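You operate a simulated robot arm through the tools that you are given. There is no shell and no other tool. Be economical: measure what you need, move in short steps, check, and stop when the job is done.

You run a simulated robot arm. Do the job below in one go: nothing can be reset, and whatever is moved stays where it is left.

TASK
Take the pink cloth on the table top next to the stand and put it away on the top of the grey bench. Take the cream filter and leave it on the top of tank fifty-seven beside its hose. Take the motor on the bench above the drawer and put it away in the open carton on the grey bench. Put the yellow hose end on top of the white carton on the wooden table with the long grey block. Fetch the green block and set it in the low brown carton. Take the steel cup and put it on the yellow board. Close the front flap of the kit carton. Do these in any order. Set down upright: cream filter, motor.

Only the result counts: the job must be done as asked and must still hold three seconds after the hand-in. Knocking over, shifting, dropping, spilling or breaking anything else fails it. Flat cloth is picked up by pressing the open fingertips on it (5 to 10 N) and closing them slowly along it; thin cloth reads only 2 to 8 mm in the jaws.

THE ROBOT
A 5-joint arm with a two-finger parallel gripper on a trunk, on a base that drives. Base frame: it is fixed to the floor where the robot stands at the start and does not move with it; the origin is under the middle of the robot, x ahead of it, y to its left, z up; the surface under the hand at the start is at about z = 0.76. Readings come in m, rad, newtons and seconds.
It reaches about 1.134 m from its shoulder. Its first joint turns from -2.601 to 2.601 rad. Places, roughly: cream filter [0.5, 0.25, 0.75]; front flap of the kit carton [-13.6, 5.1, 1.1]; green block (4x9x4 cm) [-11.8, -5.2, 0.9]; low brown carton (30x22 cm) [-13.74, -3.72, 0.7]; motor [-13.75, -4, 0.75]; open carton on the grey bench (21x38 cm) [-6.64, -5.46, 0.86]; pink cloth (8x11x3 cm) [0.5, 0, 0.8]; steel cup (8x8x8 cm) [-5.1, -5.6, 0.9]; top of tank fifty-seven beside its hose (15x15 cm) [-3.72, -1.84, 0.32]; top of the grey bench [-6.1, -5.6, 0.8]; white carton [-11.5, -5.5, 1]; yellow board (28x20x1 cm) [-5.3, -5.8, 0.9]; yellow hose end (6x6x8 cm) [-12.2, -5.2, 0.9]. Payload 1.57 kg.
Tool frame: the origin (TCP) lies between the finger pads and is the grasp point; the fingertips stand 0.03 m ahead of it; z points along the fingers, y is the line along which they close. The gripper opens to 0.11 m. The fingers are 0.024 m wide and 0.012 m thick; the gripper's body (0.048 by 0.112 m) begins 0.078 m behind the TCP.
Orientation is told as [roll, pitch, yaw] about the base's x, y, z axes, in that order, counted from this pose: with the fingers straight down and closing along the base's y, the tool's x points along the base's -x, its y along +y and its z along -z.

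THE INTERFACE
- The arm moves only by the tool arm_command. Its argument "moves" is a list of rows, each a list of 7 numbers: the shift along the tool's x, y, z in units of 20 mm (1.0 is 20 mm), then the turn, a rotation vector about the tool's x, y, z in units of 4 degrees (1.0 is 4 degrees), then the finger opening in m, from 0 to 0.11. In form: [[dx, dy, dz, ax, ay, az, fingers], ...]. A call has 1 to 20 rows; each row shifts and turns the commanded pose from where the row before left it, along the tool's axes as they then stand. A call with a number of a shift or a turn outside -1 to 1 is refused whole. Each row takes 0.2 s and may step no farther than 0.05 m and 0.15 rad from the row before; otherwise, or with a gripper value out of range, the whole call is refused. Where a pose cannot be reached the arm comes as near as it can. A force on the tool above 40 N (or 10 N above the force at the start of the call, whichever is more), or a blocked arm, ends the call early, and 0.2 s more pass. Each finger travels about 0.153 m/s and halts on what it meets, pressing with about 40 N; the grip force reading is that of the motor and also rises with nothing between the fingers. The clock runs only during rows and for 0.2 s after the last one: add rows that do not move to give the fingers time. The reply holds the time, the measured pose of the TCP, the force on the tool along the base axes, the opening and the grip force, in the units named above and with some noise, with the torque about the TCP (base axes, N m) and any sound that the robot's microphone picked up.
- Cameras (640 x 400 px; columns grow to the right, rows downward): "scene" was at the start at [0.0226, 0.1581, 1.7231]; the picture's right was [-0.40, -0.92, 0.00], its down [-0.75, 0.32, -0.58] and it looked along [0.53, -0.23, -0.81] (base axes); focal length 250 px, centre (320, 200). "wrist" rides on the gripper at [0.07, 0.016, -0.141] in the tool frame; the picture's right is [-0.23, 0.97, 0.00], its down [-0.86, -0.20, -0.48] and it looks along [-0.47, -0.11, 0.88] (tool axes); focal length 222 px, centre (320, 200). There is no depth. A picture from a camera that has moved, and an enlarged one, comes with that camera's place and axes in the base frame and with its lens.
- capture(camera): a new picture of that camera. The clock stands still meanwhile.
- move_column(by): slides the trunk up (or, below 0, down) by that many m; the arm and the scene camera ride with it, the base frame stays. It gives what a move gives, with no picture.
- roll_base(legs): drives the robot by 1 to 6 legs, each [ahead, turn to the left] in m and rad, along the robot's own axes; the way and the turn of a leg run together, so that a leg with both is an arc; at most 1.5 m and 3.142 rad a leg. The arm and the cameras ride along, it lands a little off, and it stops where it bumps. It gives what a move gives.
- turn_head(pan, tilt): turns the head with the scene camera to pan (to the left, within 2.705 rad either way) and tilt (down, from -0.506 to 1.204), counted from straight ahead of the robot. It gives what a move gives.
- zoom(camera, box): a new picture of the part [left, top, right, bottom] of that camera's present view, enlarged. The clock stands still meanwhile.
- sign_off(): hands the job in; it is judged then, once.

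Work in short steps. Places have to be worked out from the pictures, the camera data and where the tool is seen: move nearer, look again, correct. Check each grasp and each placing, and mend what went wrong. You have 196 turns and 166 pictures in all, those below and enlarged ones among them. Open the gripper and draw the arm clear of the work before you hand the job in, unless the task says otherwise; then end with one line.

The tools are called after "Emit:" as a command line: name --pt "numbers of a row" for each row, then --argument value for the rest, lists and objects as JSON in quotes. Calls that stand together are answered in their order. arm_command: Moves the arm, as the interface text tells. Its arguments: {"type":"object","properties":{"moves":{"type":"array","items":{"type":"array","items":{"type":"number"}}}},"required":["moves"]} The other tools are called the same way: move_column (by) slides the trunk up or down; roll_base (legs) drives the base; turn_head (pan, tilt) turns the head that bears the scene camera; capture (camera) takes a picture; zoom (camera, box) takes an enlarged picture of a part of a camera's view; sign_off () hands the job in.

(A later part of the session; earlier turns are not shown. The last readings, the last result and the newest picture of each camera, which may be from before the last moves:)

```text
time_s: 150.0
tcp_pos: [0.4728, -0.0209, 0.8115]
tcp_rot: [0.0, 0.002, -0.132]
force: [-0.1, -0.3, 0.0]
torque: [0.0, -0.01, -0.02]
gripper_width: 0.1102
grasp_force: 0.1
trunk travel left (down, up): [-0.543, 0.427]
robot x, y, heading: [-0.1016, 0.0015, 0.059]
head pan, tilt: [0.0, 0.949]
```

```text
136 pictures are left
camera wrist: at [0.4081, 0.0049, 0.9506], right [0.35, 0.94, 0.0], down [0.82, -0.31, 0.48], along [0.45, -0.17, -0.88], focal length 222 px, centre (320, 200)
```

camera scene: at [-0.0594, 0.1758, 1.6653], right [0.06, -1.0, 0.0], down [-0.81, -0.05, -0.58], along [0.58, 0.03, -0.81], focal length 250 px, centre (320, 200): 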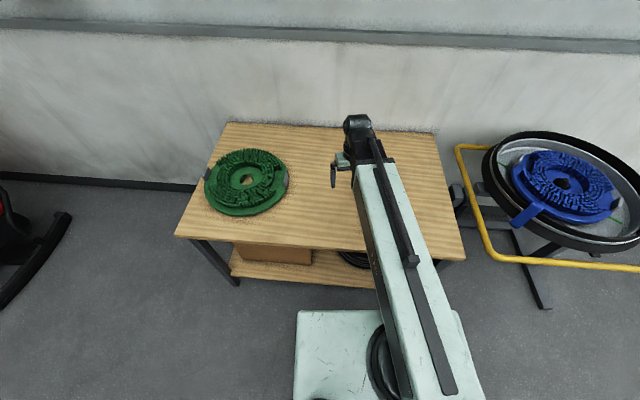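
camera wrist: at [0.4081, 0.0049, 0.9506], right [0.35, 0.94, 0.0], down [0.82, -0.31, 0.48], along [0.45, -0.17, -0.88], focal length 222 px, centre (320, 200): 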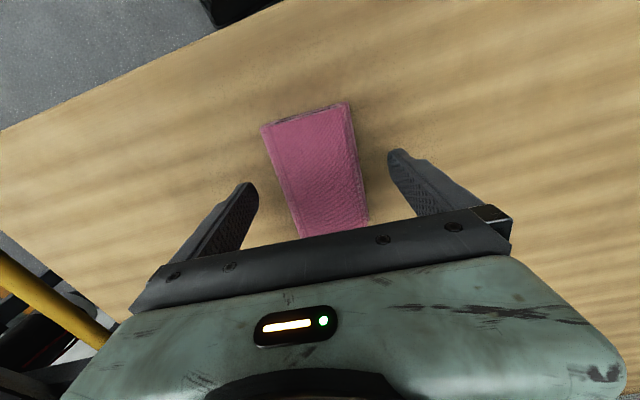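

The cloth is centred between the fingers. I'll lower 15 mm more and close gently.

Emit:
move_column --by -0.016

Emit:
arm_command --pt "0 0 0 0 0 0 0.09" --pt "0 0 0 0 0 0 0.075" --pt "0 0 0 0 0 0 0.065" --pt "0 0 0 0 0 0 0.055" --pt "0 0 0 0 0 0 0.045" --pt "0 0 0 0 0 0 0.04"

Emit:
capture --camera "wrist"

```text
time_s: 150.6
tcp_pos: [0.4728, -0.0217, 0.7937]
tcp_rot: [-0.003, 0.001, -0.132]
force: [0.4, -0.5, -0.3]
torque: [-0.03, -0.04, -0.01]
gripper_width: 0.1101
grasp_force: 0.0
trunk travel left (down, up): [-0.527, 0.443]
robot x, y, heading: [-0.0976, 0.0032, 0.056]
head pan, tilt: [0.0, 0.949]
```

```text
time_s: 152.0
tcp_pos: [0.4728, -0.0224, 0.7928]
tcp_rot: [0.0, 0.001, -0.133]
force: [-0.2, 0.4, 0.2]
torque: [0.05, 0.01, 0.05]
gripper_width: 0.0689
grasp_force: 40.0
trunk travel left (down, up): [-0.527, 0.443]
robot x, y, heading: [-0.0988, -0.0018, 0.059]
head pan, tilt: [0.0, 0.949]
```

```text
135 pictures are left
camera wrist: at [0.4081, 0.0049, 0.9346], right [0.35, 0.94, 0.0], down [0.82, -0.31, 0.48], along [0.45, -0.17, -0.88], focal length 222 px, centre (320, 200)
```

wrist: 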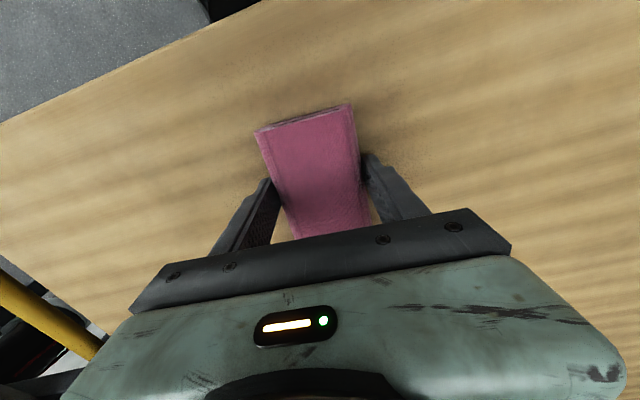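

Gripped at 69 mm. I'll lift, confirm the cloth comes along, then start the drive to the grey bench.

Emit:
move_column --by 0.25

Emit:
capture --camera "wrist"

Emit:
roll_base --legs '[[-0.25, 0], [0, -1.62], [0.95, 0], [0.95, 0], [0, -0.72]]'

```text
time_s: 154.6
tcp_pos: [0.4733, -0.0219, 1.0443]
tcp_rot: [-0.001, 0.001, -0.133]
force: [0.6, 0.0, -0.2]
torque: [-0.01, 0.0, 0.03]
gripper_width: 0.0687
grasp_force: 40.5
trunk travel left (down, up): [-0.777, 0.193]
robot x, y, heading: [-0.0989, 0.001, 0.054]
head pan, tilt: [0.0, 0.949]
```

```text
134 pictures are left
camera wrist: at [0.4082, 0.0049, 1.1845], right [0.35, 0.94, 0.0], down [0.82, -0.31, 0.48], along [0.45, -0.17, -0.88], focal length 222 px, centre (320, 200)
```

wrist: 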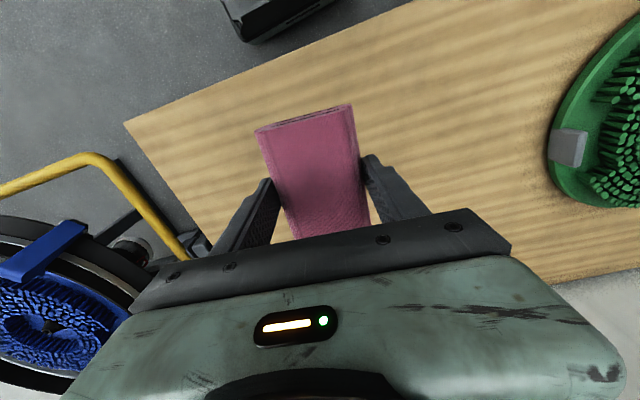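

```text
time_s: 171.7
tcp_pos: [-0.9075, -2.2876, 1.0442]
tcp_rot: [0.0, 0.004, -2.543]
force: [-0.8, -1.3, -0.3]
torque: [0.02, -0.03, 0.0]
gripper_width: 0.0688
grasp_force: 39.8
trunk travel left (down, up): [-0.777, 0.193]
robot x, y, heading: [-0.4611, -1.9296, -2.353]
head pan, tilt: [0.0, 0.949]
```

The cloth is held. I'll continue diagonally and then across the green floor to in front of the grey bench, near (−5.7, −4.3).

Emit:
roll_base --legs '[[1.45, 0], [0, -0.47], [1.5, 0], [1.4, 0], [1.3, 0]]'

Emit:
turn_head --pan 0.9 --tilt 0.5

Emit:
capture --camera "scene"

```text
time_s: 199.9
tcp_pos: [-5.9456, -4.581, 1.0445]
tcp_rot: [0.0, 0.002, -2.95]
force: [-0.7, -1.4, 0.0]
torque: [0.03, -0.01, 0.03]
gripper_width: 0.0687
grasp_force: 39.7
trunk travel left (down, up): [-0.777, 0.193]
robot x, y, heading: [-5.3938, -4.4243, -2.753]
head pan, tilt: [0.0, 0.949]
```

```text
time_s: 201.1
tcp_pos: [-5.9455, -4.5804, 1.0438]
tcp_rot: [0.0, 0.002, -2.949]
force: [0.0, -0.1, -0.3]
torque: [-0.02, 0.03, 0.01]
gripper_width: 0.0687
grasp_force: 39.8
trunk travel left (down, up): [-0.777, 0.193]
robot x, y, heading: [-5.394, -4.4258, -2.748]
head pan, tilt: [0.901, 0.499]
```

```text
133 pictures are left
camera scene: at [-5.3126, -4.6499, 1.7867], right [-0.96, 0.28, 0.0], down [0.13, 0.46, -0.88], along [-0.24, -0.84, -0.48], focal length 250 px, centre (320, 200)
```

scene: 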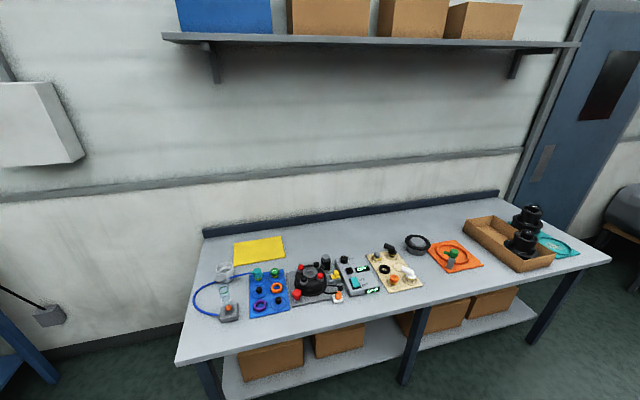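

This is the grey bench. Zooming to identify the cup, the yellow board, the carton and the free area.

Emit:
zoom --camera "scene" --box '[180, 220, 350, 326]'

Emit:
zoom --camera "scene" --box '[320, 180, 600, 355]'

```text
3.76 times, centred on (265, 273) of scene
camera zoom: at [-5.3126, -4.6499, 1.7867], right [-0.96, 0.28, 0.0], down [0.13, 0.46, -0.88], along [-0.24, -0.84, -0.48], focal length 941 px, centre (527, -75)
```

zoom: 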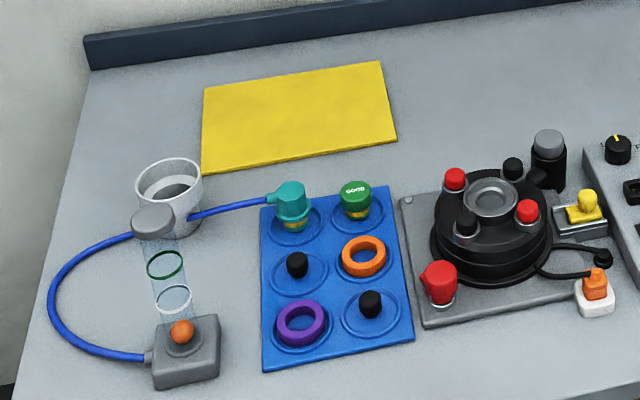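

```text
2.29 times, centred on (460, 268) of scene
camera zoom: at [-5.3126, -4.6499, 1.7867], right [-0.96, 0.28, 0.0], down [0.13, 0.46, -0.88], along [-0.24, -0.84, -0.48], focal length 571 px, centre (0, 46)
```

zoom: 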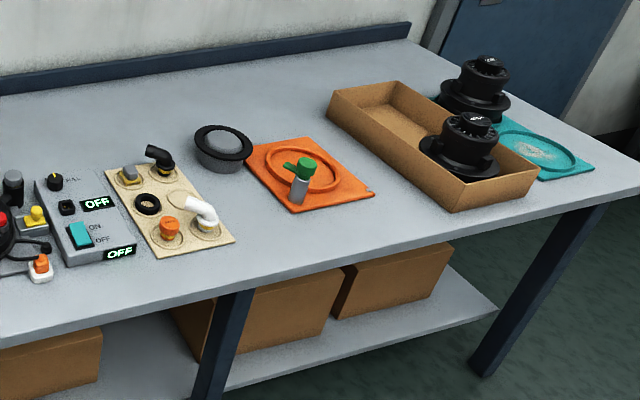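

Plan: set the cloth on the free area at the back middle, at about (−6.06, −5.85). I'll raise the trunk a bit, go to about (−6.05, −4.7) and face the bench.

Emit:
move_column --by 0.12

Emit:
roll_base --legs '[[0.7, 0], [0, 1.178]]'

Emit:
turn_head --pan 0 --tilt 0.8

Emit:
capture --camera "scene"

Emit:
capture --camera "wrist"

```text
time_s: 202.6
tcp_pos: [-5.945, -4.5809, 1.1634]
tcp_rot: [-0.001, 0.003, -2.949]
force: [0.1, 0.7, -0.5]
torque: [-0.01, 0.02, 0.0]
gripper_width: 0.0689
grasp_force: 40.1
trunk travel left (down, up): [-0.897, 0.073]
robot x, y, heading: [-5.3911, -4.4246, -2.75]
head pan, tilt: [0.901, 0.499]
```

```text
time_s: 209.5
tcp_pos: [-6.0952, -5.2686, 1.1618]
tcp_rot: [-0.002, 0.006, -1.739]
force: [0.6, 0.6, -0.2]
torque: [0.01, -0.02, -0.01]
gripper_width: 0.0686
grasp_force: 39.7
trunk travel left (down, up): [-0.897, 0.073]
robot x, y, heading: [-6.0566, -4.6983, -1.549]
head pan, tilt: [0.901, 0.499]
```

```text
time_s: 210.7
tcp_pos: [-6.0957, -5.2679, 1.1643]
tcp_rot: [0.0, 0.004, -1.738]
force: [-0.2, -0.2, -1.4]
torque: [-0.02, 0.02, 0.03]
gripper_width: 0.0686
grasp_force: 40.3
trunk travel left (down, up): [-0.897, 0.073]
robot x, y, heading: [-6.0549, -4.6973, -1.549]
head pan, tilt: [0.0, 0.799]
```

```text
130 pictures are left
camera scene: at [-5.8865, -4.7271, 1.8808], right [-1.0, -0.02, 0.0], down [-0.02, 0.72, -0.7], along [0.02, -0.7, -0.72], focal length 250 px, centre (320, 200)
```

scene: 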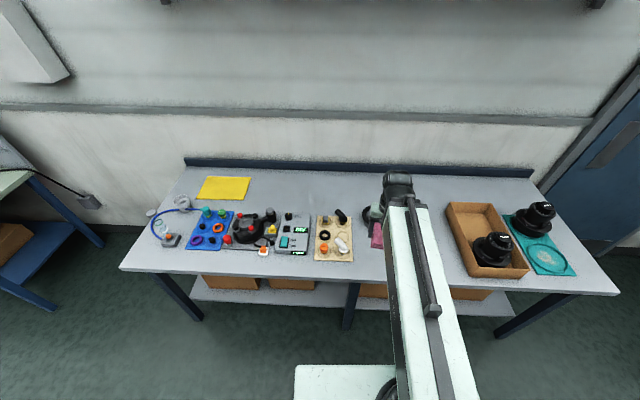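

```text
129 pictures are left
camera wrist: at [-6.0661, -5.2017, 1.3046], right [0.92, -0.39, 0.0], down [-0.34, -0.81, 0.48], along [-0.19, -0.44, -0.88], focal length 222 px, centre (320, 200)
```

wrist: 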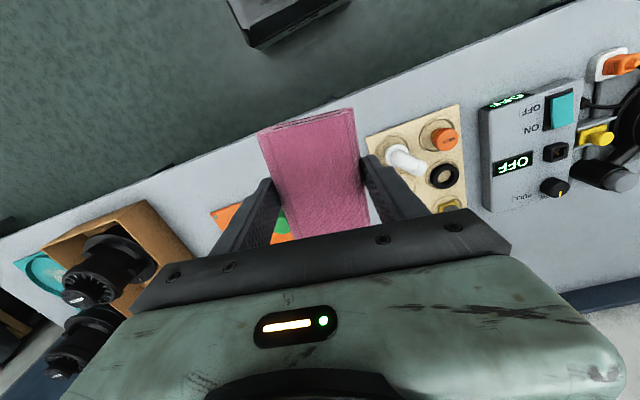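

The free spot behind the beige board is at about (−6.03, −5.79). I'll drive 0.17 m closer (the front stays clear of the bench edge) and extend the arm high over the items.

Emit:
roll_base --legs '[[0.17, 0]]'

Emit:
arm_command --pt "-0.988 0.362 0 0 0 0 0.04" --pt "-0.988 0.362 0 0 0 0 0.04" --pt "-0.988 0.362 0 0 0 0 0.04" --pt "-0.988 0.362 0 0 0 0 0.04" --pt "-0.988 0.362 0 0 0 0 0.04" --pt "-0.988 0.362 0 0 0 0 0.04" --pt "-0.988 0.362 0 0 0 0 0.04" --pt "-0.988 0.362 0 0 0 0 0.04" --pt "-0.988 0.362 0 0 0 0 0.04" --pt "-0.988 0.362 0 0 0 0 0.04" --pt "-0.988 0.362 0 0 0 0 0.04" --pt "-0.988 0.362 0 0 0 0 0.04" --pt "-0.988 0.362 0 0 0 0 0.04" --pt "-0.988 0.362 0 0 0 0 0.04" --pt "-0.988 0.362 0 0 0 0 0.04" --pt "-0.988 0.362 0 0 0 0 0.04" --pt "-0.988 0.362 0 0 0 0 0.04"

Emit:
capture --camera "wrist"

Emit:
capture --camera "scene"

```text
time_s: 212.1
tcp_pos: [-6.0916, -5.4411, 1.1631]
tcp_rot: [0.0, 0.006, -1.741]
force: [-0.4, 0.1, -0.7]
torque: [0.01, 0.03, 0.02]
gripper_width: 0.0686
grasp_force: 40.2
trunk travel left (down, up): [-0.897, 0.073]
robot x, y, heading: [-6.0541, -4.8698, -1.547]
head pan, tilt: [0.0, 0.799]
```

```text
time_s: 215.7
tcp_pos: [-6.0259, -5.7943, 1.1635]
tcp_rot: [0.0, 0.003, -1.738]
force: [-0.6, -0.4, -0.2]
torque: [-0.02, 0.01, 0.01]
gripper_width: 0.0686
grasp_force: 39.6
trunk travel left (down, up): [-0.897, 0.073]
robot x, y, heading: [-6.0537, -4.8689, -1.547]
head pan, tilt: [0.0, 0.799]
```

```text
128 pictures are left
camera wrist: at [-5.9972, -5.7277, 1.3043], right [0.92, -0.39, 0.0], down [-0.34, -0.81, 0.48], along [-0.19, -0.44, -0.88], focal length 222 px, centre (320, 200)
```

wrist: 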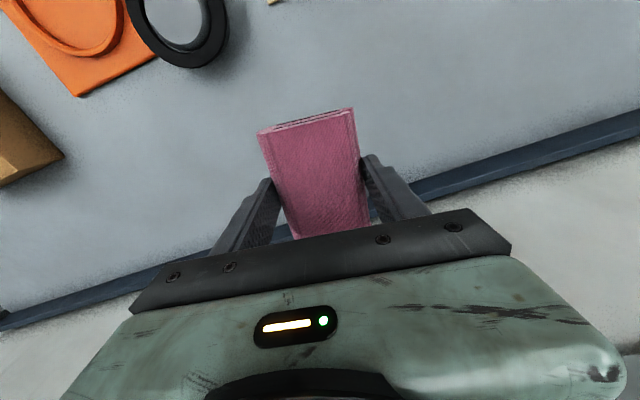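

```text
127 pictures are left
camera scene: at [-5.8827, -4.9, 1.8808], right [-1.0, -0.02, 0.0], down [-0.02, 0.72, -0.7], along [0.02, -0.7, -0.72], focal length 250 px, centre (320, 200)
```

scene: 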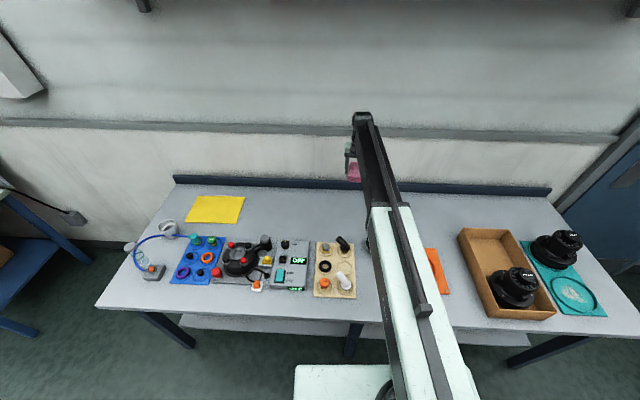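

The spot below is clear. I'll lower by 0.29 m and check the clearance before the final touch.

Emit:
move_column --by -0.22

Emit:
capture --camera "scene"

```text
time_s: 218.1
tcp_pos: [-6.0254, -5.7945, 0.9441]
tcp_rot: [0.001, 0.005, -1.739]
force: [0.3, 0.5, -0.4]
torque: [0.0, -0.01, -0.01]
gripper_width: 0.0687
grasp_force: 39.4
trunk travel left (down, up): [-0.677, 0.293]
robot x, y, heading: [-6.0569, -4.8681, -1.546]
head pan, tilt: [0.0, 0.799]
```

```text
126 pictures are left
camera scene: at [-5.8828, -4.8995, 1.6608], right [-1.0, -0.02, 0.0], down [-0.02, 0.72, -0.7], along [0.02, -0.7, -0.72], focal length 250 px, centre (320, 200)
```

scene: 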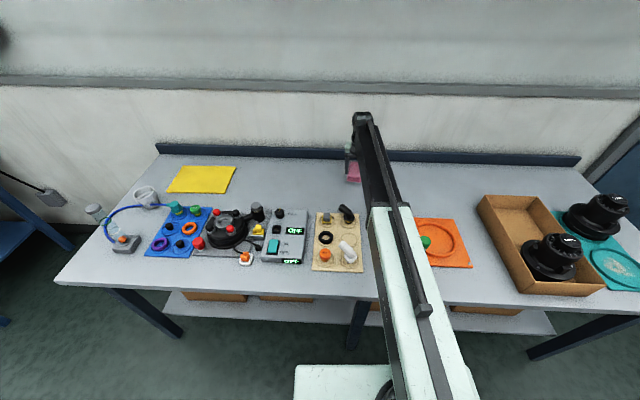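

The arm line passes between the beige board and the bowl. I'll lower to near contact and then in small steps.

Emit:
move_column --by -0.095

Emit:
move_column --by -0.012

Emit:
capture --camera "scene"

```text
time_s: 219.0
tcp_pos: [-6.0271, -5.7914, 0.8794]
tcp_rot: [-0.001, -0.004, -1.737]
force: [-1.9, 3.1, 46.3]
torque: [-0.29, 0.33, 0.08]
gripper_width: 0.0689
grasp_force: 39.9
trunk travel left (down, up): [-0.609, 0.361]
robot x, y, heading: [-6.053, -4.8688, -1.552]
head pan, tilt: [0.0, 0.799]
stopped: the force on the tool passed its limit at 291 N (the readings are from after the stop); the commanded pose is now the measured one
```

```text
time_s: 219.2
tcp_pos: [-6.0262, -5.7931, 0.8804]
tcp_rot: [0.0, -0.007, -1.738]
force: [-0.3, 2.4, 49.8]
torque: [0.16, -0.08, 0.0]
gripper_width: 0.0691
grasp_force: 39.9
trunk travel left (down, up): [-0.609, 0.361]
robot x, y, heading: [-6.0556, -4.8712, -1.548]
head pan, tilt: [0.0, 0.799]
stopped: the force on the tool passed its limit at 68 N (the readings are from after the stop); the commanded pose is now the measured one
```

```text
125 pictures are left
camera scene: at [-5.8831, -4.8928, 1.5929], right [-1.0, -0.02, 0.0], down [-0.02, 0.71, -0.7], along [0.02, -0.7, -0.71], focal length 250 px, centre (320, 200)
```

scene: 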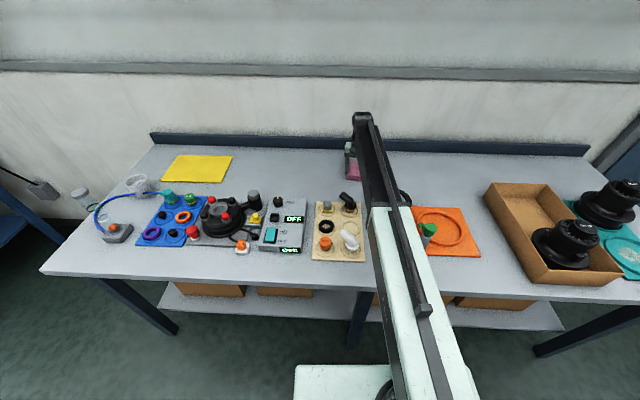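

The bench top is higher than I assumed, at about z 0.846, and the cloth is on it. I'll relieve the pressure a few mm and open.

Emit:
move_column --by 0.004

Emit:
arm_command --pt "0 0 0 0 0 0 0.075" --pt "0 0 0 0 0 0 0.09" --pt "0 0 0 0 0 0 0.1" --pt "0 0 0 0 0 0 0.1"

Emit:
move_column --by 0.2

Emit:
capture --camera "wrist"

Emit:
capture --camera "scene"

```text
time_s: 219.8
tcp_pos: [-6.0257, -5.7936, 0.8812]
tcp_rot: [0.0, -0.004, -1.739]
force: [0.5, 4.1, 10.0]
torque: [-0.22, -0.02, -0.02]
gripper_width: 0.0686
grasp_force: 40.4
trunk travel left (down, up): [-0.613, 0.357]
robot x, y, heading: [-6.0581, -4.87, -1.55]
head pan, tilt: [0.0, 0.799]
```

```text
time_s: 220.8
tcp_pos: [-6.0286, -5.7942, 0.8811]
tcp_rot: [-0.003, -0.003, -1.741]
force: [-2.6, -1.1, 7.5]
torque: [-0.05, -0.43, 0.1]
gripper_width: 0.0984
grasp_force: 0.1
trunk travel left (down, up): [-0.613, 0.357]
robot x, y, heading: [-6.0525, -4.8707, -1.546]
head pan, tilt: [0.0, 0.799]
```

```text
time_s: 222.9
tcp_pos: [-6.0266, -5.7953, 1.08]
tcp_rot: [0.0, -0.004, -1.738]
force: [-0.1, -0.1, -0.2]
torque: [-0.01, 0.0, 0.01]
gripper_width: 0.1
grasp_force: 0.1
trunk travel left (down, up): [-0.813, 0.157]
robot x, y, heading: [-6.0519, -4.8721, -1.55]
head pan, tilt: [0.0, 0.799]
```

```text
124 pictures are left
camera wrist: at [-5.9972, -5.7284, 1.2196], right [0.92, -0.39, 0.0], down [-0.34, -0.81, 0.48], along [-0.19, -0.44, -0.88], focal length 222 px, centre (320, 200)
```

wrist: 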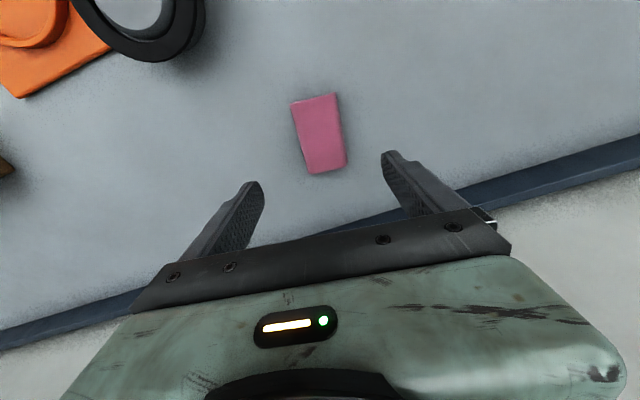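

```text
123 pictures are left
camera scene: at [-5.8828, -4.8997, 1.7963], right [-1.0, -0.02, 0.0], down [-0.02, 0.72, -0.7], along [0.02, -0.7, -0.72], focal length 250 px, centre (320, 200)
```

scene: 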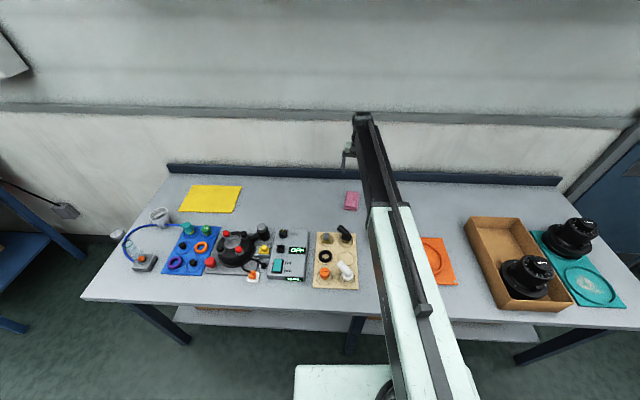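

The cloth lies flat on the bench. Next the cup, at about (−5.09, −5.67): I'll retract the arm and shift the robot east.

Emit:
arm_command --pt "1 0 0 0 0 0 0.11" --pt "1 0 0 0 0 0 0.11" --pt "1 0 0 0 0 0 0.11" --pt "1 0 0 0 0 0 0.11" --pt "1 0 0 0 0 0 0.11" --pt "1 0 0 0 0 0 0.11" --pt "1 0 0 0 0 0 0.11" --pt "1 0 0 0 0 0 0.11" --pt "1 0 0 0 0 0 0.11" --pt "1 0 0 0 0 0 0.11" --pt "1 0 0 0 0 0 0.11" --pt "1 0 0 0 0 0 0.11" --pt "1 0 0 0 0 0 0.11" --pt "1 0 0 0 0 0 0.11" --pt "1 0 0 0 0 0 0.11"

Emit:
roll_base --legs '[[-0.25, 0], [0, 1.55], [0.88, 0], [0, -1.571], [0.12, 0]]'

Emit:
turn_head --pan -0.15 --tilt 0.8

Emit:
capture --camera "scene"

Emit:
capture --camera "wrist"

```text
time_s: 226.1
tcp_pos: [-5.9757, -5.4993, 1.0785]
tcp_rot: [-0.001, -0.004, -1.739]
force: [0.4, 0.4, -0.9]
torque: [0.01, -0.01, 0.0]
gripper_width: 0.1099
grasp_force: 0.0
trunk travel left (down, up): [-0.813, 0.157]
robot x, y, heading: [-6.0547, -4.8679, -1.544]
head pan, tilt: [0.0, 0.799]
```

```text
time_s: 240.7
tcp_pos: [-5.1147, -5.3368, 1.0783]
tcp_rot: [-0.001, -0.001, -1.74]
force: [-0.5, -0.2, 0.0]
torque: [0.02, -0.05, 0.02]
gripper_width: 0.1101
grasp_force: 0.0
trunk travel left (down, up): [-0.813, 0.157]
robot x, y, heading: [-5.1796, -4.7064, -1.558]
head pan, tilt: [0.0, 0.799]
```

```text
time_s: 241.4
tcp_pos: [-5.1158, -5.3354, 1.0803]
tcp_rot: [0.0, -0.004, -1.741]
force: [-0.3, 0.3, 0.5]
torque: [0.03, -0.03, 0.01]
gripper_width: 0.1101
grasp_force: 0.0
trunk travel left (down, up): [-0.813, 0.157]
robot x, y, heading: [-5.1805, -4.7052, -1.56]
head pan, tilt: [-0.15, 0.799]
```

```text
122 pictures are left
camera scene: at [-5.0207, -4.7362, 1.7964], right [-0.99, 0.14, 0.0], down [0.1, 0.71, -0.7], along [-0.1, -0.69, -0.72], focal length 250 px, centre (320, 200)
```

scene: 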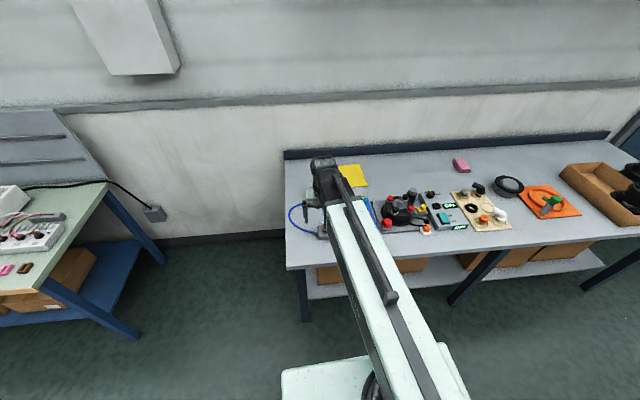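

```text
121 pictures are left
camera wrist: at [-5.0859, -5.2685, 1.2197], right [0.92, -0.39, 0.0], down [-0.34, -0.81, 0.48], along [-0.19, -0.44, -0.88], focal length 222 px, centre (320, 200)
```

wrist: 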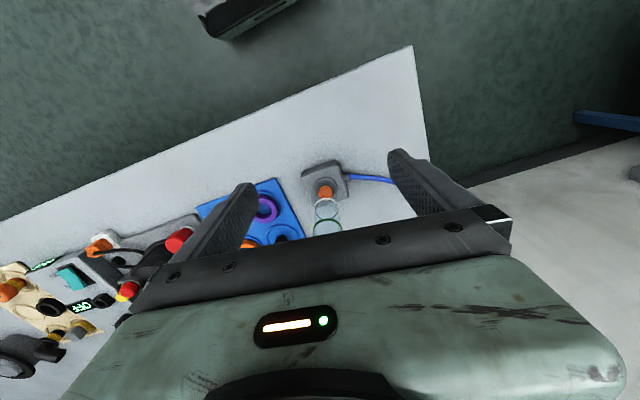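

I'll extend 0.16 m to get the cup into the wrist view.

Emit:
arm_command --pt "-1 0 0 0 0 0 0.11" --pt "-1 0 0 0 0 0 0.11" --pt "-1 0 0 0 0 0 0.11" --pt "-1 0 0 0 0 0 0.11" --pt "-1 0 0 0 0 0 0.11" --pt "-1 0 0 0 0 0 0.11" --pt "-1 0 0 0 0 0 0.11" --pt "-1 0 0 0 0 0 0.11" --pt "-1 0 0 0 0 0 0.11" --pt "-1 0 0 0 0 0 0.11"

Emit:
capture --camera "wrist"

```text
time_s: 243.6
tcp_pos: [-5.1497, -5.5335, 1.0799]
tcp_rot: [-0.001, -0.003, -1.741]
force: [-0.1, -0.6, 0.1]
torque: [0.0, -0.03, 0.0]
gripper_width: 0.1099
grasp_force: 0.1
out of reach, approached as far as the arm can: row 7
trunk travel left (down, up): [-0.813, 0.157]
robot x, y, heading: [-5.1799, -4.7064, -1.565]
head pan, tilt: [-0.15, 0.799]
```

```text
120 pictures are left
camera wrist: at [-5.1202, -5.4669, 1.2196], right [0.92, -0.39, 0.0], down [-0.34, -0.81, 0.48], along [-0.19, -0.44, -0.88], focal length 222 px, centre (320, 200)
```

wrist: 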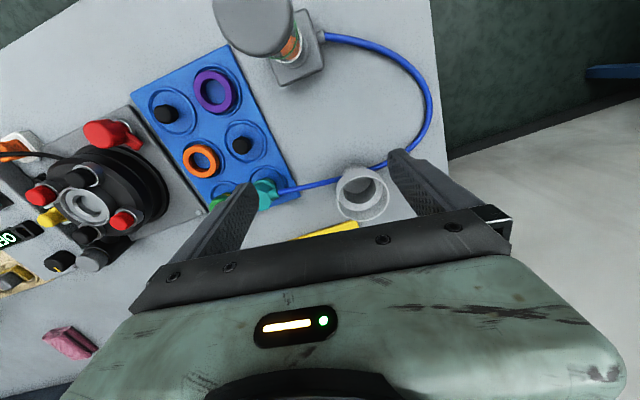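

The cup is visible and the blue hose runs close in front of it. Zooming to see the clearance.

Emit:
zoom --camera "wrist" --box '[260, 120, 460, 245]'

Emit:
zoom --camera "scene" --box '[280, 160, 400, 235]'

```text
3.20 times, centred on (360, 182) of wrist
camera zoom: at [-5.1202, -5.4669, 1.2196], right [0.92, -0.39, 0.0], down [-0.34, -0.81, 0.48], along [-0.19, -0.44, -0.88], focal length 711 px, centre (192, 256)
```

zoom: 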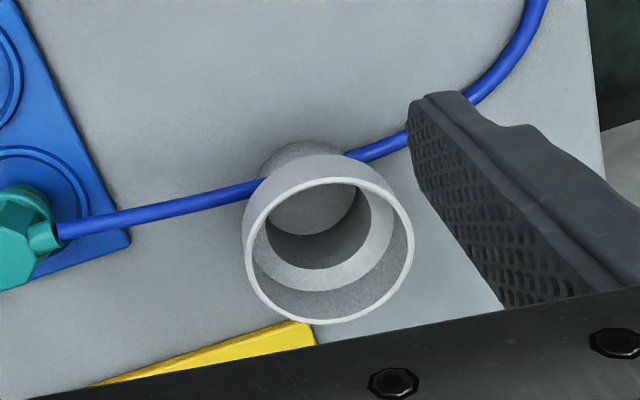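

```text
5.33 times, centred on (340, 198) of scene
camera zoom: at [-5.0208, -4.7363, 1.7964], right [-0.99, 0.14, 0.0], down [0.1, 0.71, -0.7], along [-0.1, -0.69, -0.72], focal length 1333 px, centre (213, 213)
```

zoom: 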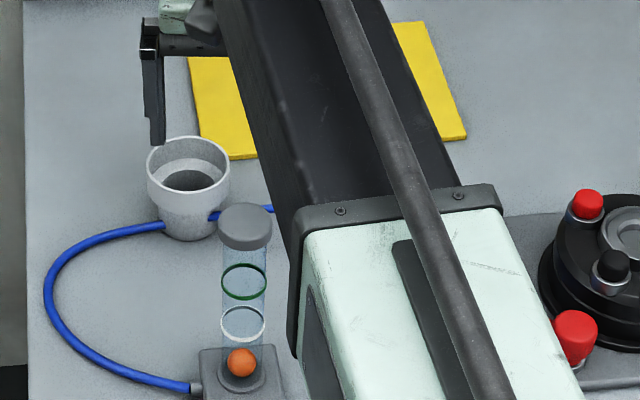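

The cup is at about (−5.121, −5.638) with a rim 8 cm wide. A tall glass cylinder at (−5.145, −5.425), with its lid at z ≈ 1.06, lies under the arm's present line. I'll raise, retract, and come at the cup diagonally from the north-east.

Emit:
move_column --by 0.12

Emit:
arm_command --pt "1 0 0 0 0 0 0.11" --pt "1 0 0 0 0 0 0.11" --pt "1 0 0 0 0 0 0.11" --pt "1 0 0 0 0 0 0.11" --pt "1 0 0 0 0 0 0.11" --pt "1 0 0 0 0 0 0.11" --pt "1 0 0 0 0 0 0.11" --pt "1 0 0 0 0 0 0.11" --pt "1 0 0 0 0 0 0.11" --pt "1 0 0 0 0 0 0.11" --pt "0 0 0 0 0 1 0.11" --pt "0 0 0 0 0 1 0.11" --pt "0 0 0 0 0 1 0.11" --pt "0 0 0 0 0 1 0.11" --pt "0 0 0 0 0 1 0.11" --pt "0 0 0 0 0 1 0.11" --pt "0 0 0 0 0 1 0.11" --pt "0 0 0 0 0 1 0.11" --pt "0 0 0 0 0 1 0.11" --pt "0 0 0 0 0 1 0.11"

Emit:
roll_base --legs '[[-0.1, 0], [0, 1.565], [0.62, 0], [0, -2.066]]'

Emit:
turn_head --pan 0 --tilt 0.8

Emit:
capture --camera "scene"

```text
time_s: 245.1
tcp_pos: [-5.1488, -5.5342, 1.1991]
tcp_rot: [0.001, -0.004, -1.741]
force: [0.2, -0.8, 0.5]
torque: [0.01, 0.0, 0.02]
gripper_width: 0.1101
grasp_force: 0.0
trunk travel left (down, up): [-0.933, 0.037]
robot x, y, heading: [-5.1815, -4.7013, -1.563]
head pan, tilt: [-0.15, 0.799]
```

```text
time_s: 249.3
tcp_pos: [-5.1163, -5.3369, 1.1999]
tcp_rot: [0.003, -0.001, -2.439]
force: [0.8, 0.6, 0.4]
torque: [0.03, -0.02, 0.01]
gripper_width: 0.1099
grasp_force: 0.1
trunk travel left (down, up): [-0.933, 0.037]
robot x, y, heading: [-5.1789, -4.7013, -1.558]
head pan, tilt: [-0.15, 0.799]
```

```text
time_s: 262.3
tcp_pos: [-4.813, -5.1825, 1.1988]
tcp_rot: [0.001, -0.001, -2.971]
force: [-0.9, 0.1, 0.3]
torque: [0.0, 0.05, -0.04]
gripper_width: 0.1099
grasp_force: 0.0
trunk travel left (down, up): [-0.933, 0.037]
robot x, y, heading: [-4.5217, -4.6216, -2.092]
head pan, tilt: [-0.15, 0.799]
```

```text
time_s: 263.0
tcp_pos: [-4.813, -5.183, 1.1984]
tcp_rot: [0.001, -0.002, -2.97]
force: [1.0, 0.3, 0.0]
torque: [0.0, 0.03, 0.0]
gripper_width: 0.1101
grasp_force: 0.2
trunk travel left (down, up): [-0.933, 0.037]
robot x, y, heading: [-4.5221, -4.619, -2.09]
head pan, tilt: [0.0, 0.799]
```

```text
117 pictures are left
camera scene: at [-4.3894, -4.7354, 1.9162], right [-0.87, 0.5, 0.0], down [0.36, 0.62, -0.7], along [-0.35, -0.6, -0.72], focal length 250 px, centre (320, 200)
```

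scene: 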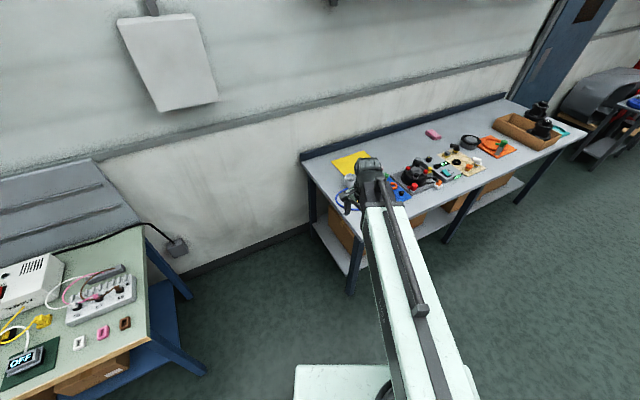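

Path is good. I'll drive 0.34 m closer on the diagonal and take another wrist view.

Emit:
roll_base --legs '[[0.34, 0]]'

Emit:
arm_command --pt "0 0 0 0 0 1 0.11" --pt "0 0 0 0 0 1 0.11" --pt "0 0 0 0 0 0.4 0.11"

Emit:
capture --camera "wrist"

Emit:
capture --camera "scene"

```text
time_s: 265.2
tcp_pos: [-4.9797, -5.4842, 1.1984]
tcp_rot: [0.002, -0.001, -2.964]
force: [-0.7, 0.7, -0.1]
torque: [-0.01, -0.02, -0.01]
gripper_width: 0.11
grasp_force: 0.1
trunk travel left (down, up): [-0.933, 0.037]
robot x, y, heading: [-4.6898, -4.9202, -2.076]
head pan, tilt: [0.0, 0.799]
```

```text
time_s: 266.1
tcp_pos: [-4.9809, -5.4825, 1.2005]
tcp_rot: [0.002, -0.001, -3.133]
force: [0.6, -0.2, 0.3]
torque: [0.0, 0.0, 0.0]
gripper_width: 0.1097
grasp_force: 0.1
trunk travel left (down, up): [-0.933, 0.037]
robot x, y, heading: [-4.6931, -4.9208, -2.081]
head pan, tilt: [0.0, 0.799]
```

```text
116 pictures are left
camera wrist: at [-4.9087, -5.4971, 1.3398], right [-0.22, -0.98, 0.0], down [-0.86, 0.19, 0.48], along [-0.47, 0.1, -0.88], focal length 222 px, centre (320, 200)
```

wrist: 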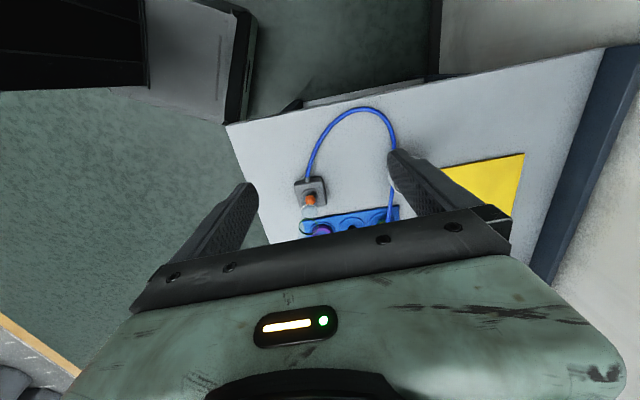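

```text
115 pictures are left
camera scene: at [-4.5593, -5.0303, 1.9164], right [-0.87, 0.49, 0.0], down [0.35, 0.63, -0.7], along [-0.34, -0.61, -0.72], focal length 250 px, centre (320, 200)
```

scene: 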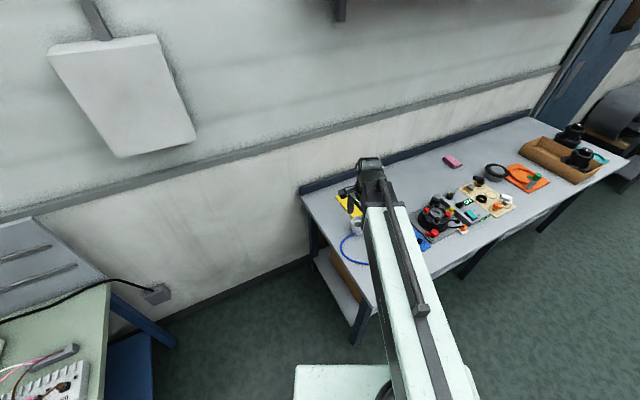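

Moving over the cup at height and looking again.

Emit:
arm_command --pt "-0.875 0.97 0 0 0 0 0.11" --pt "-0.875 0.97 0 0 0 0 0.11" --pt "-0.875 0.97 0 0 0 0 0.11" --pt "-0.875 0.97 0 0 0 0 0.11" --pt "-0.875 0.97 0 0 0 0 0.11" --pt "-0.875 0.97 0 0 0 0 0.11" --pt "-0.875 0.97 0 0 0 0 0.11" --pt "-0.875 0.97 0 0 0 0 0.11"

Emit:
capture --camera "wrist"

Emit:
zoom --camera "wrist" --box '[220, 100, 420, 225]'

```text
time_s: 267.9
tcp_pos: [-5.118, -5.6406, 1.1988]
tcp_rot: [0.001, -0.002, -3.131]
force: [1.2, -0.8, 0.0]
torque: [0.0, 0.0, 0.03]
gripper_width: 0.11
grasp_force: 0.0
trunk travel left (down, up): [-0.933, 0.037]
robot x, y, heading: [-4.6879, -4.9181, -2.08]
head pan, tilt: [0.0, 0.799]
```

```text
114 pictures are left
camera wrist: at [-5.0467, -5.6548, 1.3395], right [-0.22, -0.98, 0.0], down [-0.86, 0.19, 0.48], along [-0.47, 0.1, -0.88], focal length 222 px, centre (320, 200)
```

wrist: 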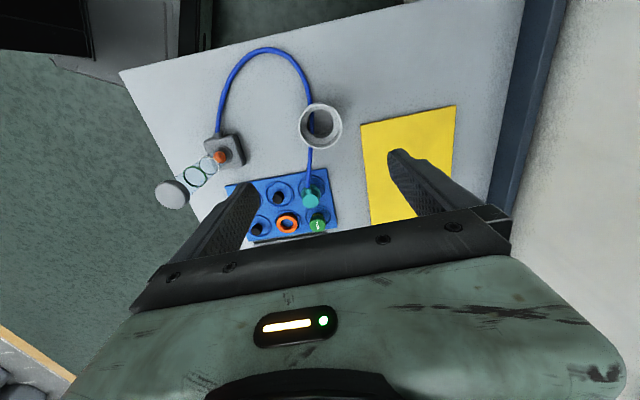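

```text
3.20 times, centred on (320, 162) of wrist
camera zoom: at [-5.0467, -5.6548, 1.3395], right [-0.22, -0.98, 0.0], down [-0.86, 0.19, 0.48], along [-0.47, 0.1, -0.88], focal length 711 px, centre (320, 320)
```

zoom: 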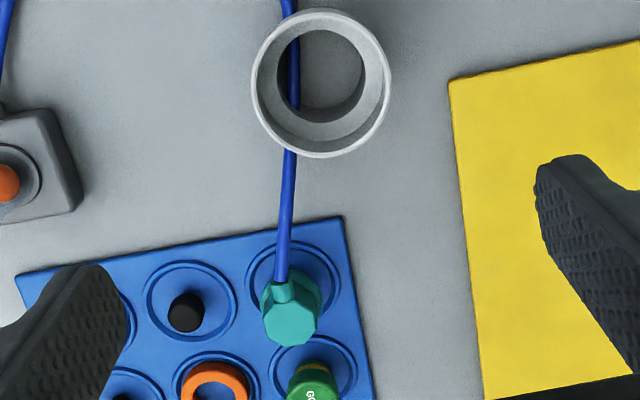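

The hose visibly runs through the cup's outline (scenery), and the cup is centred under the hand. I'll lower part way and check the arm's clearance to the glass cylinder.

Emit:
move_column --by -0.14

Emit:
capture --camera "scene"

Emit:
capture --camera "wrist"

```text
time_s: 269.5
tcp_pos: [-5.1176, -5.6394, 1.06]
tcp_rot: [0.001, -0.002, -3.131]
force: [0.4, 0.7, -0.2]
torque: [0.0, -0.01, -0.01]
gripper_width: 0.1098
grasp_force: 0.1
trunk travel left (down, up): [-0.793, 0.177]
robot x, y, heading: [-4.6918, -4.9163, -2.079]
head pan, tilt: [0.0, 0.799]
```

```text
112 pictures are left
camera scene: at [-4.5593, -5.0302, 1.7764], right [-0.87, 0.49, 0.0], down [0.35, 0.63, -0.7], along [-0.34, -0.61, -0.72], focal length 250 px, centre (320, 200)
```

scene: 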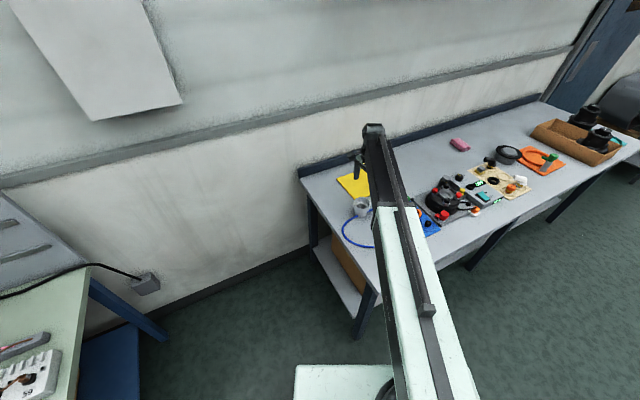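

```text
111 pictures are left
camera wrist: at [-5.0461, -5.6542, 1.1999], right [-0.22, -0.98, 0.0], down [-0.86, 0.19, 0.48], along [-0.47, 0.1, -0.88], focal length 222 px, centre (320, 200)
```

wrist: 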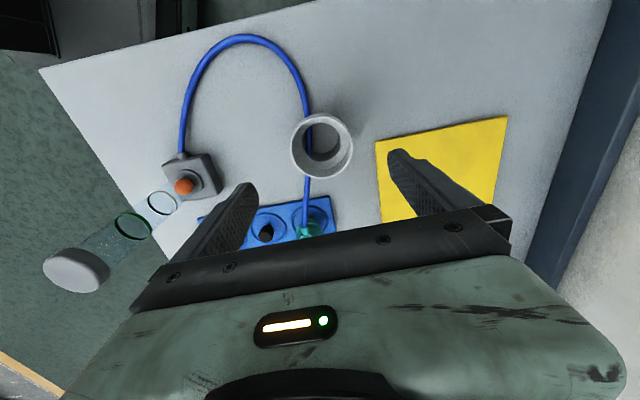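

The cylinder stays well to the side of the hand and forearm. I'll lower to grasp height and check.

Emit:
move_column --by -0.1

Emit:
move_column --by -0.052

Emit:
capture --camera "wrist"

```text
time_s: 270.9
tcp_pos: [-5.1181, -5.6405, 0.9594]
tcp_rot: [0.002, -0.002, -3.131]
force: [0.6, 0.1, -0.3]
torque: [0.0, -0.04, 0.02]
gripper_width: 0.1099
grasp_force: 0.0
trunk travel left (down, up): [-0.693, 0.277]
robot x, y, heading: [-4.6895, -4.9184, -2.082]
head pan, tilt: [0.0, 0.799]
```

```text
time_s: 271.8
tcp_pos: [-5.1173, -5.64, 0.9058]
tcp_rot: [0.002, -0.001, -3.131]
force: [-0.5, -0.3, 0.7]
torque: [0.0, -0.02, 0.0]
gripper_width: 0.11
grasp_force: 0.1
trunk travel left (down, up): [-0.641, 0.329]
robot x, y, heading: [-4.6902, -4.9138, -2.077]
head pan, tilt: [0.0, 0.799]
```

```text
110 pictures are left
camera wrist: at [-5.0462, -5.6541, 1.0478], right [-0.22, -0.98, 0.0], down [-0.86, 0.19, 0.48], along [-0.47, 0.1, -0.88], focal length 222 px, centre (320, 200)
```

wrist: 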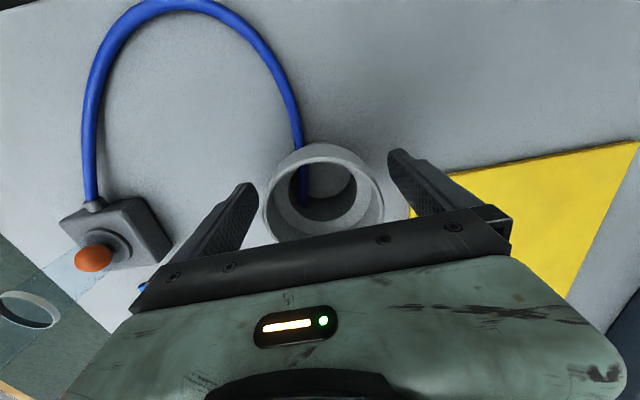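

The cup rim is centred between the fingers. Closing on it.

Emit:
arm_command --pt "0 0 0 0 0 0 0.095" --pt "0 0 0 0 0 0 0.085" --pt "0 0 0 0 0 0 0.075" --pt "0 0 0 0 0 0 0.068" --pt "0 0 0 0 0 0 0.065" --pt "0 0 0 0 0 0 0.065"

Emit:
move_column --by 0.05

Emit:
capture --camera "wrist"

```text
time_s: 273.2
tcp_pos: [-5.117, -5.6392, 0.9075]
tcp_rot: [0.001, -0.001, -3.131]
force: [0.9, 0.2, 1.3]
torque: [0.03, 0.02, -0.02]
gripper_width: 0.0754
grasp_force: 39.7
trunk travel left (down, up): [-0.641, 0.329]
robot x, y, heading: [-4.6899, -4.917, -2.079]
head pan, tilt: [0.0, 0.799]
```

```text
time_s: 274.1
tcp_pos: [-5.1183, -5.6395, 0.958]
tcp_rot: [0.002, -0.001, -3.132]
force: [0.7, 0.9, -0.9]
torque: [0.0, -0.02, 0.01]
gripper_width: 0.0757
grasp_force: 40.4
trunk travel left (down, up): [-0.691, 0.279]
robot x, y, heading: [-4.6896, -4.9152, -2.079]
head pan, tilt: [0.0, 0.799]
```

```text
109 pictures are left
camera wrist: at [-5.0462, -5.6543, 1.0977], right [-0.22, -0.98, 0.0], down [-0.86, 0.19, 0.48], along [-0.47, 0.1, -0.88], focal length 222 px, centre (320, 200)
```

wrist: 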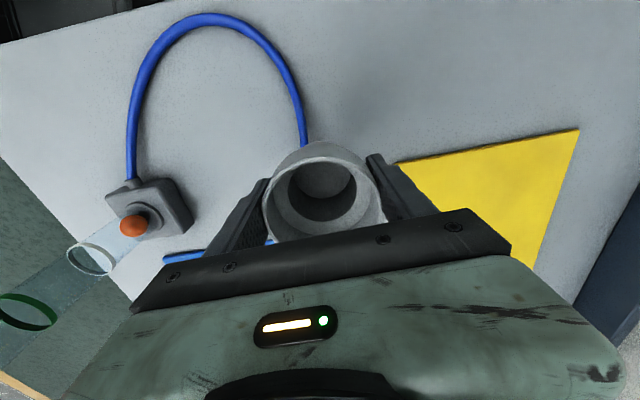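

The cup is lifted clear (the bottom is 0.061 m below the TCP). The board spans x −5.43 to −5.15, y −5.92 to −5.72. I'll raise, retract, and relocate to x ≈ −5.40 to place it from the north, clear of the cylinder.

Emit:
move_column --by 0.26

Emit:
arm_command --pt "0.567 -0.967 0 0 0 0 0.065" --pt "0.567 -0.967 0 0 0 0 0.065" --pt "0.567 -0.967 0 0 0 0 0.065" --pt "0.567 -0.967 0 0 0 0 0.065" --pt "0.567 -0.967 0 0 0 0 0.065" --pt "0.567 -0.967 0 0 0 0 0.065" --pt "0.567 -0.967 0 0 0 0 0.065" --pt "0.567 -0.967 0 0 0 0 0.065" --pt "0.567 -0.967 0 0 0 0 0.065" --pt "0.567 -0.967 0 0 0 0 0.065" --pt "0.567 -0.967 0 0 0 0 0.065"

Emit:
roll_base --legs '[[-0.35, 0], [0, -1.063], [0.92, 0], [0, 1.725]]'

Emit:
capture --camera "scene"

```text
time_s: 276.8
tcp_pos: [-5.1192, -5.6393, 1.2164]
tcp_rot: [0.001, -0.002, -3.132]
force: [0.7, 0.0, -0.2]
torque: [0.0, -0.04, -0.01]
gripper_width: 0.0753
grasp_force: 39.8
trunk travel left (down, up): [-0.951, 0.019]
robot x, y, heading: [-4.6908, -4.9163, -2.079]
head pan, tilt: [0.0, 0.799]
```

```text
time_s: 279.2
tcp_pos: [-4.994, -5.4264, 1.218]
tcp_rot: [0.001, -0.002, -3.132]
force: [0.8, 0.4, 0.1]
torque: [0.0, 0.01, 0.01]
gripper_width: 0.0749
grasp_force: 40.2
trunk travel left (down, up): [-0.951, 0.019]
robot x, y, heading: [-4.6907, -4.9174, -2.076]
head pan, tilt: [0.0, 0.799]
```

```text
time_s: 292.6
tcp_pos: [-5.3433, -5.2024, 1.2178]
tcp_rot: [0.001, -0.001, -2.462]
force: [-0.2, -0.4, -1.0]
torque: [0.01, -0.02, -0.02]
gripper_width: 0.0744
grasp_force: 40.3
trunk travel left (down, up): [-0.951, 0.019]
robot x, y, heading: [-5.4374, -4.6145, -1.413]
head pan, tilt: [0.0, 0.799]
```

```text
108 pictures are left
camera scene: at [-5.2633, -4.6249, 1.9345], right [-0.99, -0.16, 0.0], down [-0.11, 0.71, -0.7], along [0.11, -0.69, -0.72], focal length 250 px, centre (320, 200)
```

scene: 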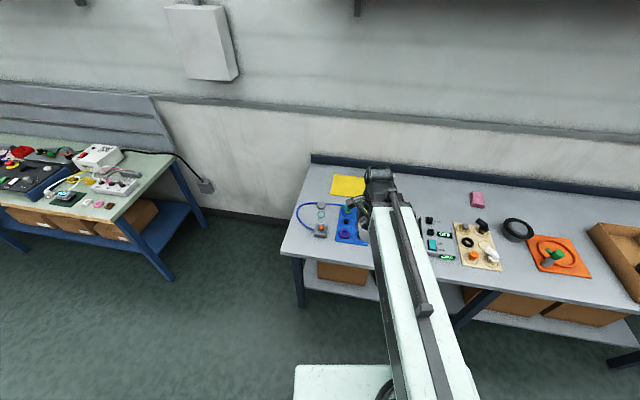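

Now ahead 0.26 m and extend over the yellow board at height.

Emit:
roll_base --legs '[[0.265, 0]]'

Emit:
arm_command --pt "-0.577 0.995 0 0 0 0 0.065" --pt "-0.577 0.995 0 0 0 0 0.065" --pt "-0.577 0.995 0 0 0 0 0.065" --pt "-0.577 0.995 0 0 0 0 0.065" --pt "-0.577 0.995 0 0 0 0 0.065" --pt "-0.577 0.995 0 0 0 0 0.065" --pt "-0.577 0.995 0 0 0 0 0.065" --pt "-0.577 0.995 0 0 0 0 0.065" --pt "-0.577 0.995 0 0 0 0 0.065" --pt "-0.577 0.995 0 0 0 0 0.065" --pt "-0.577 0.995 0 0 0 0 0.065" --pt "-0.577 0.995 0 0 0 0 0.065" --pt "-0.577 0.995 0 0 0 0 0.065" --pt "-0.577 0.995 0 0 0 0 0.065" --pt "-0.577 0.995 0 0 0 0 0.065"

Emit:
capture --camera "wrist"

Emit:
capture --camera "scene"

```text
time_s: 294.5
tcp_pos: [-5.2996, -5.4708, 1.2167]
tcp_rot: [0.001, -0.001, -2.459]
force: [-1.2, 0.3, -1.1]
torque: [0.03, -0.03, 0.0]
gripper_width: 0.0742
grasp_force: 39.9
trunk travel left (down, up): [-0.951, 0.019]
robot x, y, heading: [-5.3912, -4.8858, -1.416]
head pan, tilt: [0.0, 0.799]
```

```text
time_s: 297.7
tcp_pos: [-5.2479, -5.8118, 1.2172]
tcp_rot: [0.001, -0.002, -2.46]
force: [-0.3, 0.8, 0.6]
torque: [-0.01, 0.01, 0.0]
gripper_width: 0.074
grasp_force: 40.3
trunk travel left (down, up): [-0.951, 0.019]
robot x, y, heading: [-5.3917, -4.8872, -1.41]
head pan, tilt: [0.0, 0.799]
```

```text
107 pictures are left
camera wrist: at [-5.1815, -5.7795, 1.3574], right [0.44, -0.9, 0.0], down [-0.79, -0.38, 0.48], along [-0.43, -0.21, -0.88], focal length 222 px, centre (320, 200)
```

wrist: 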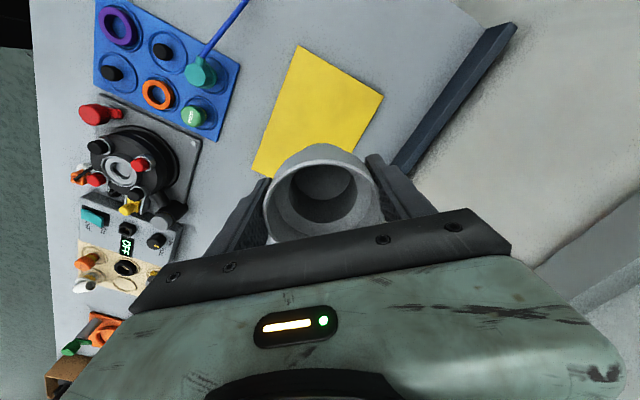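

```text
106 pictures are left
camera scene: at [-5.2192, -4.8936, 1.9343], right [-0.99, -0.16, 0.0], down [-0.11, 0.71, -0.7], along [0.11, -0.69, -0.72], focal length 250 px, centre (320, 200)
```

scene: 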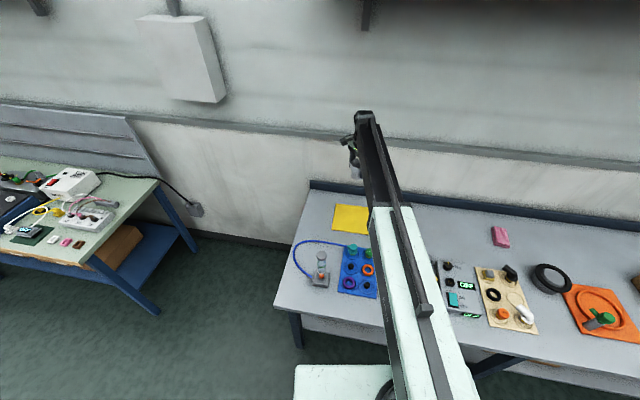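

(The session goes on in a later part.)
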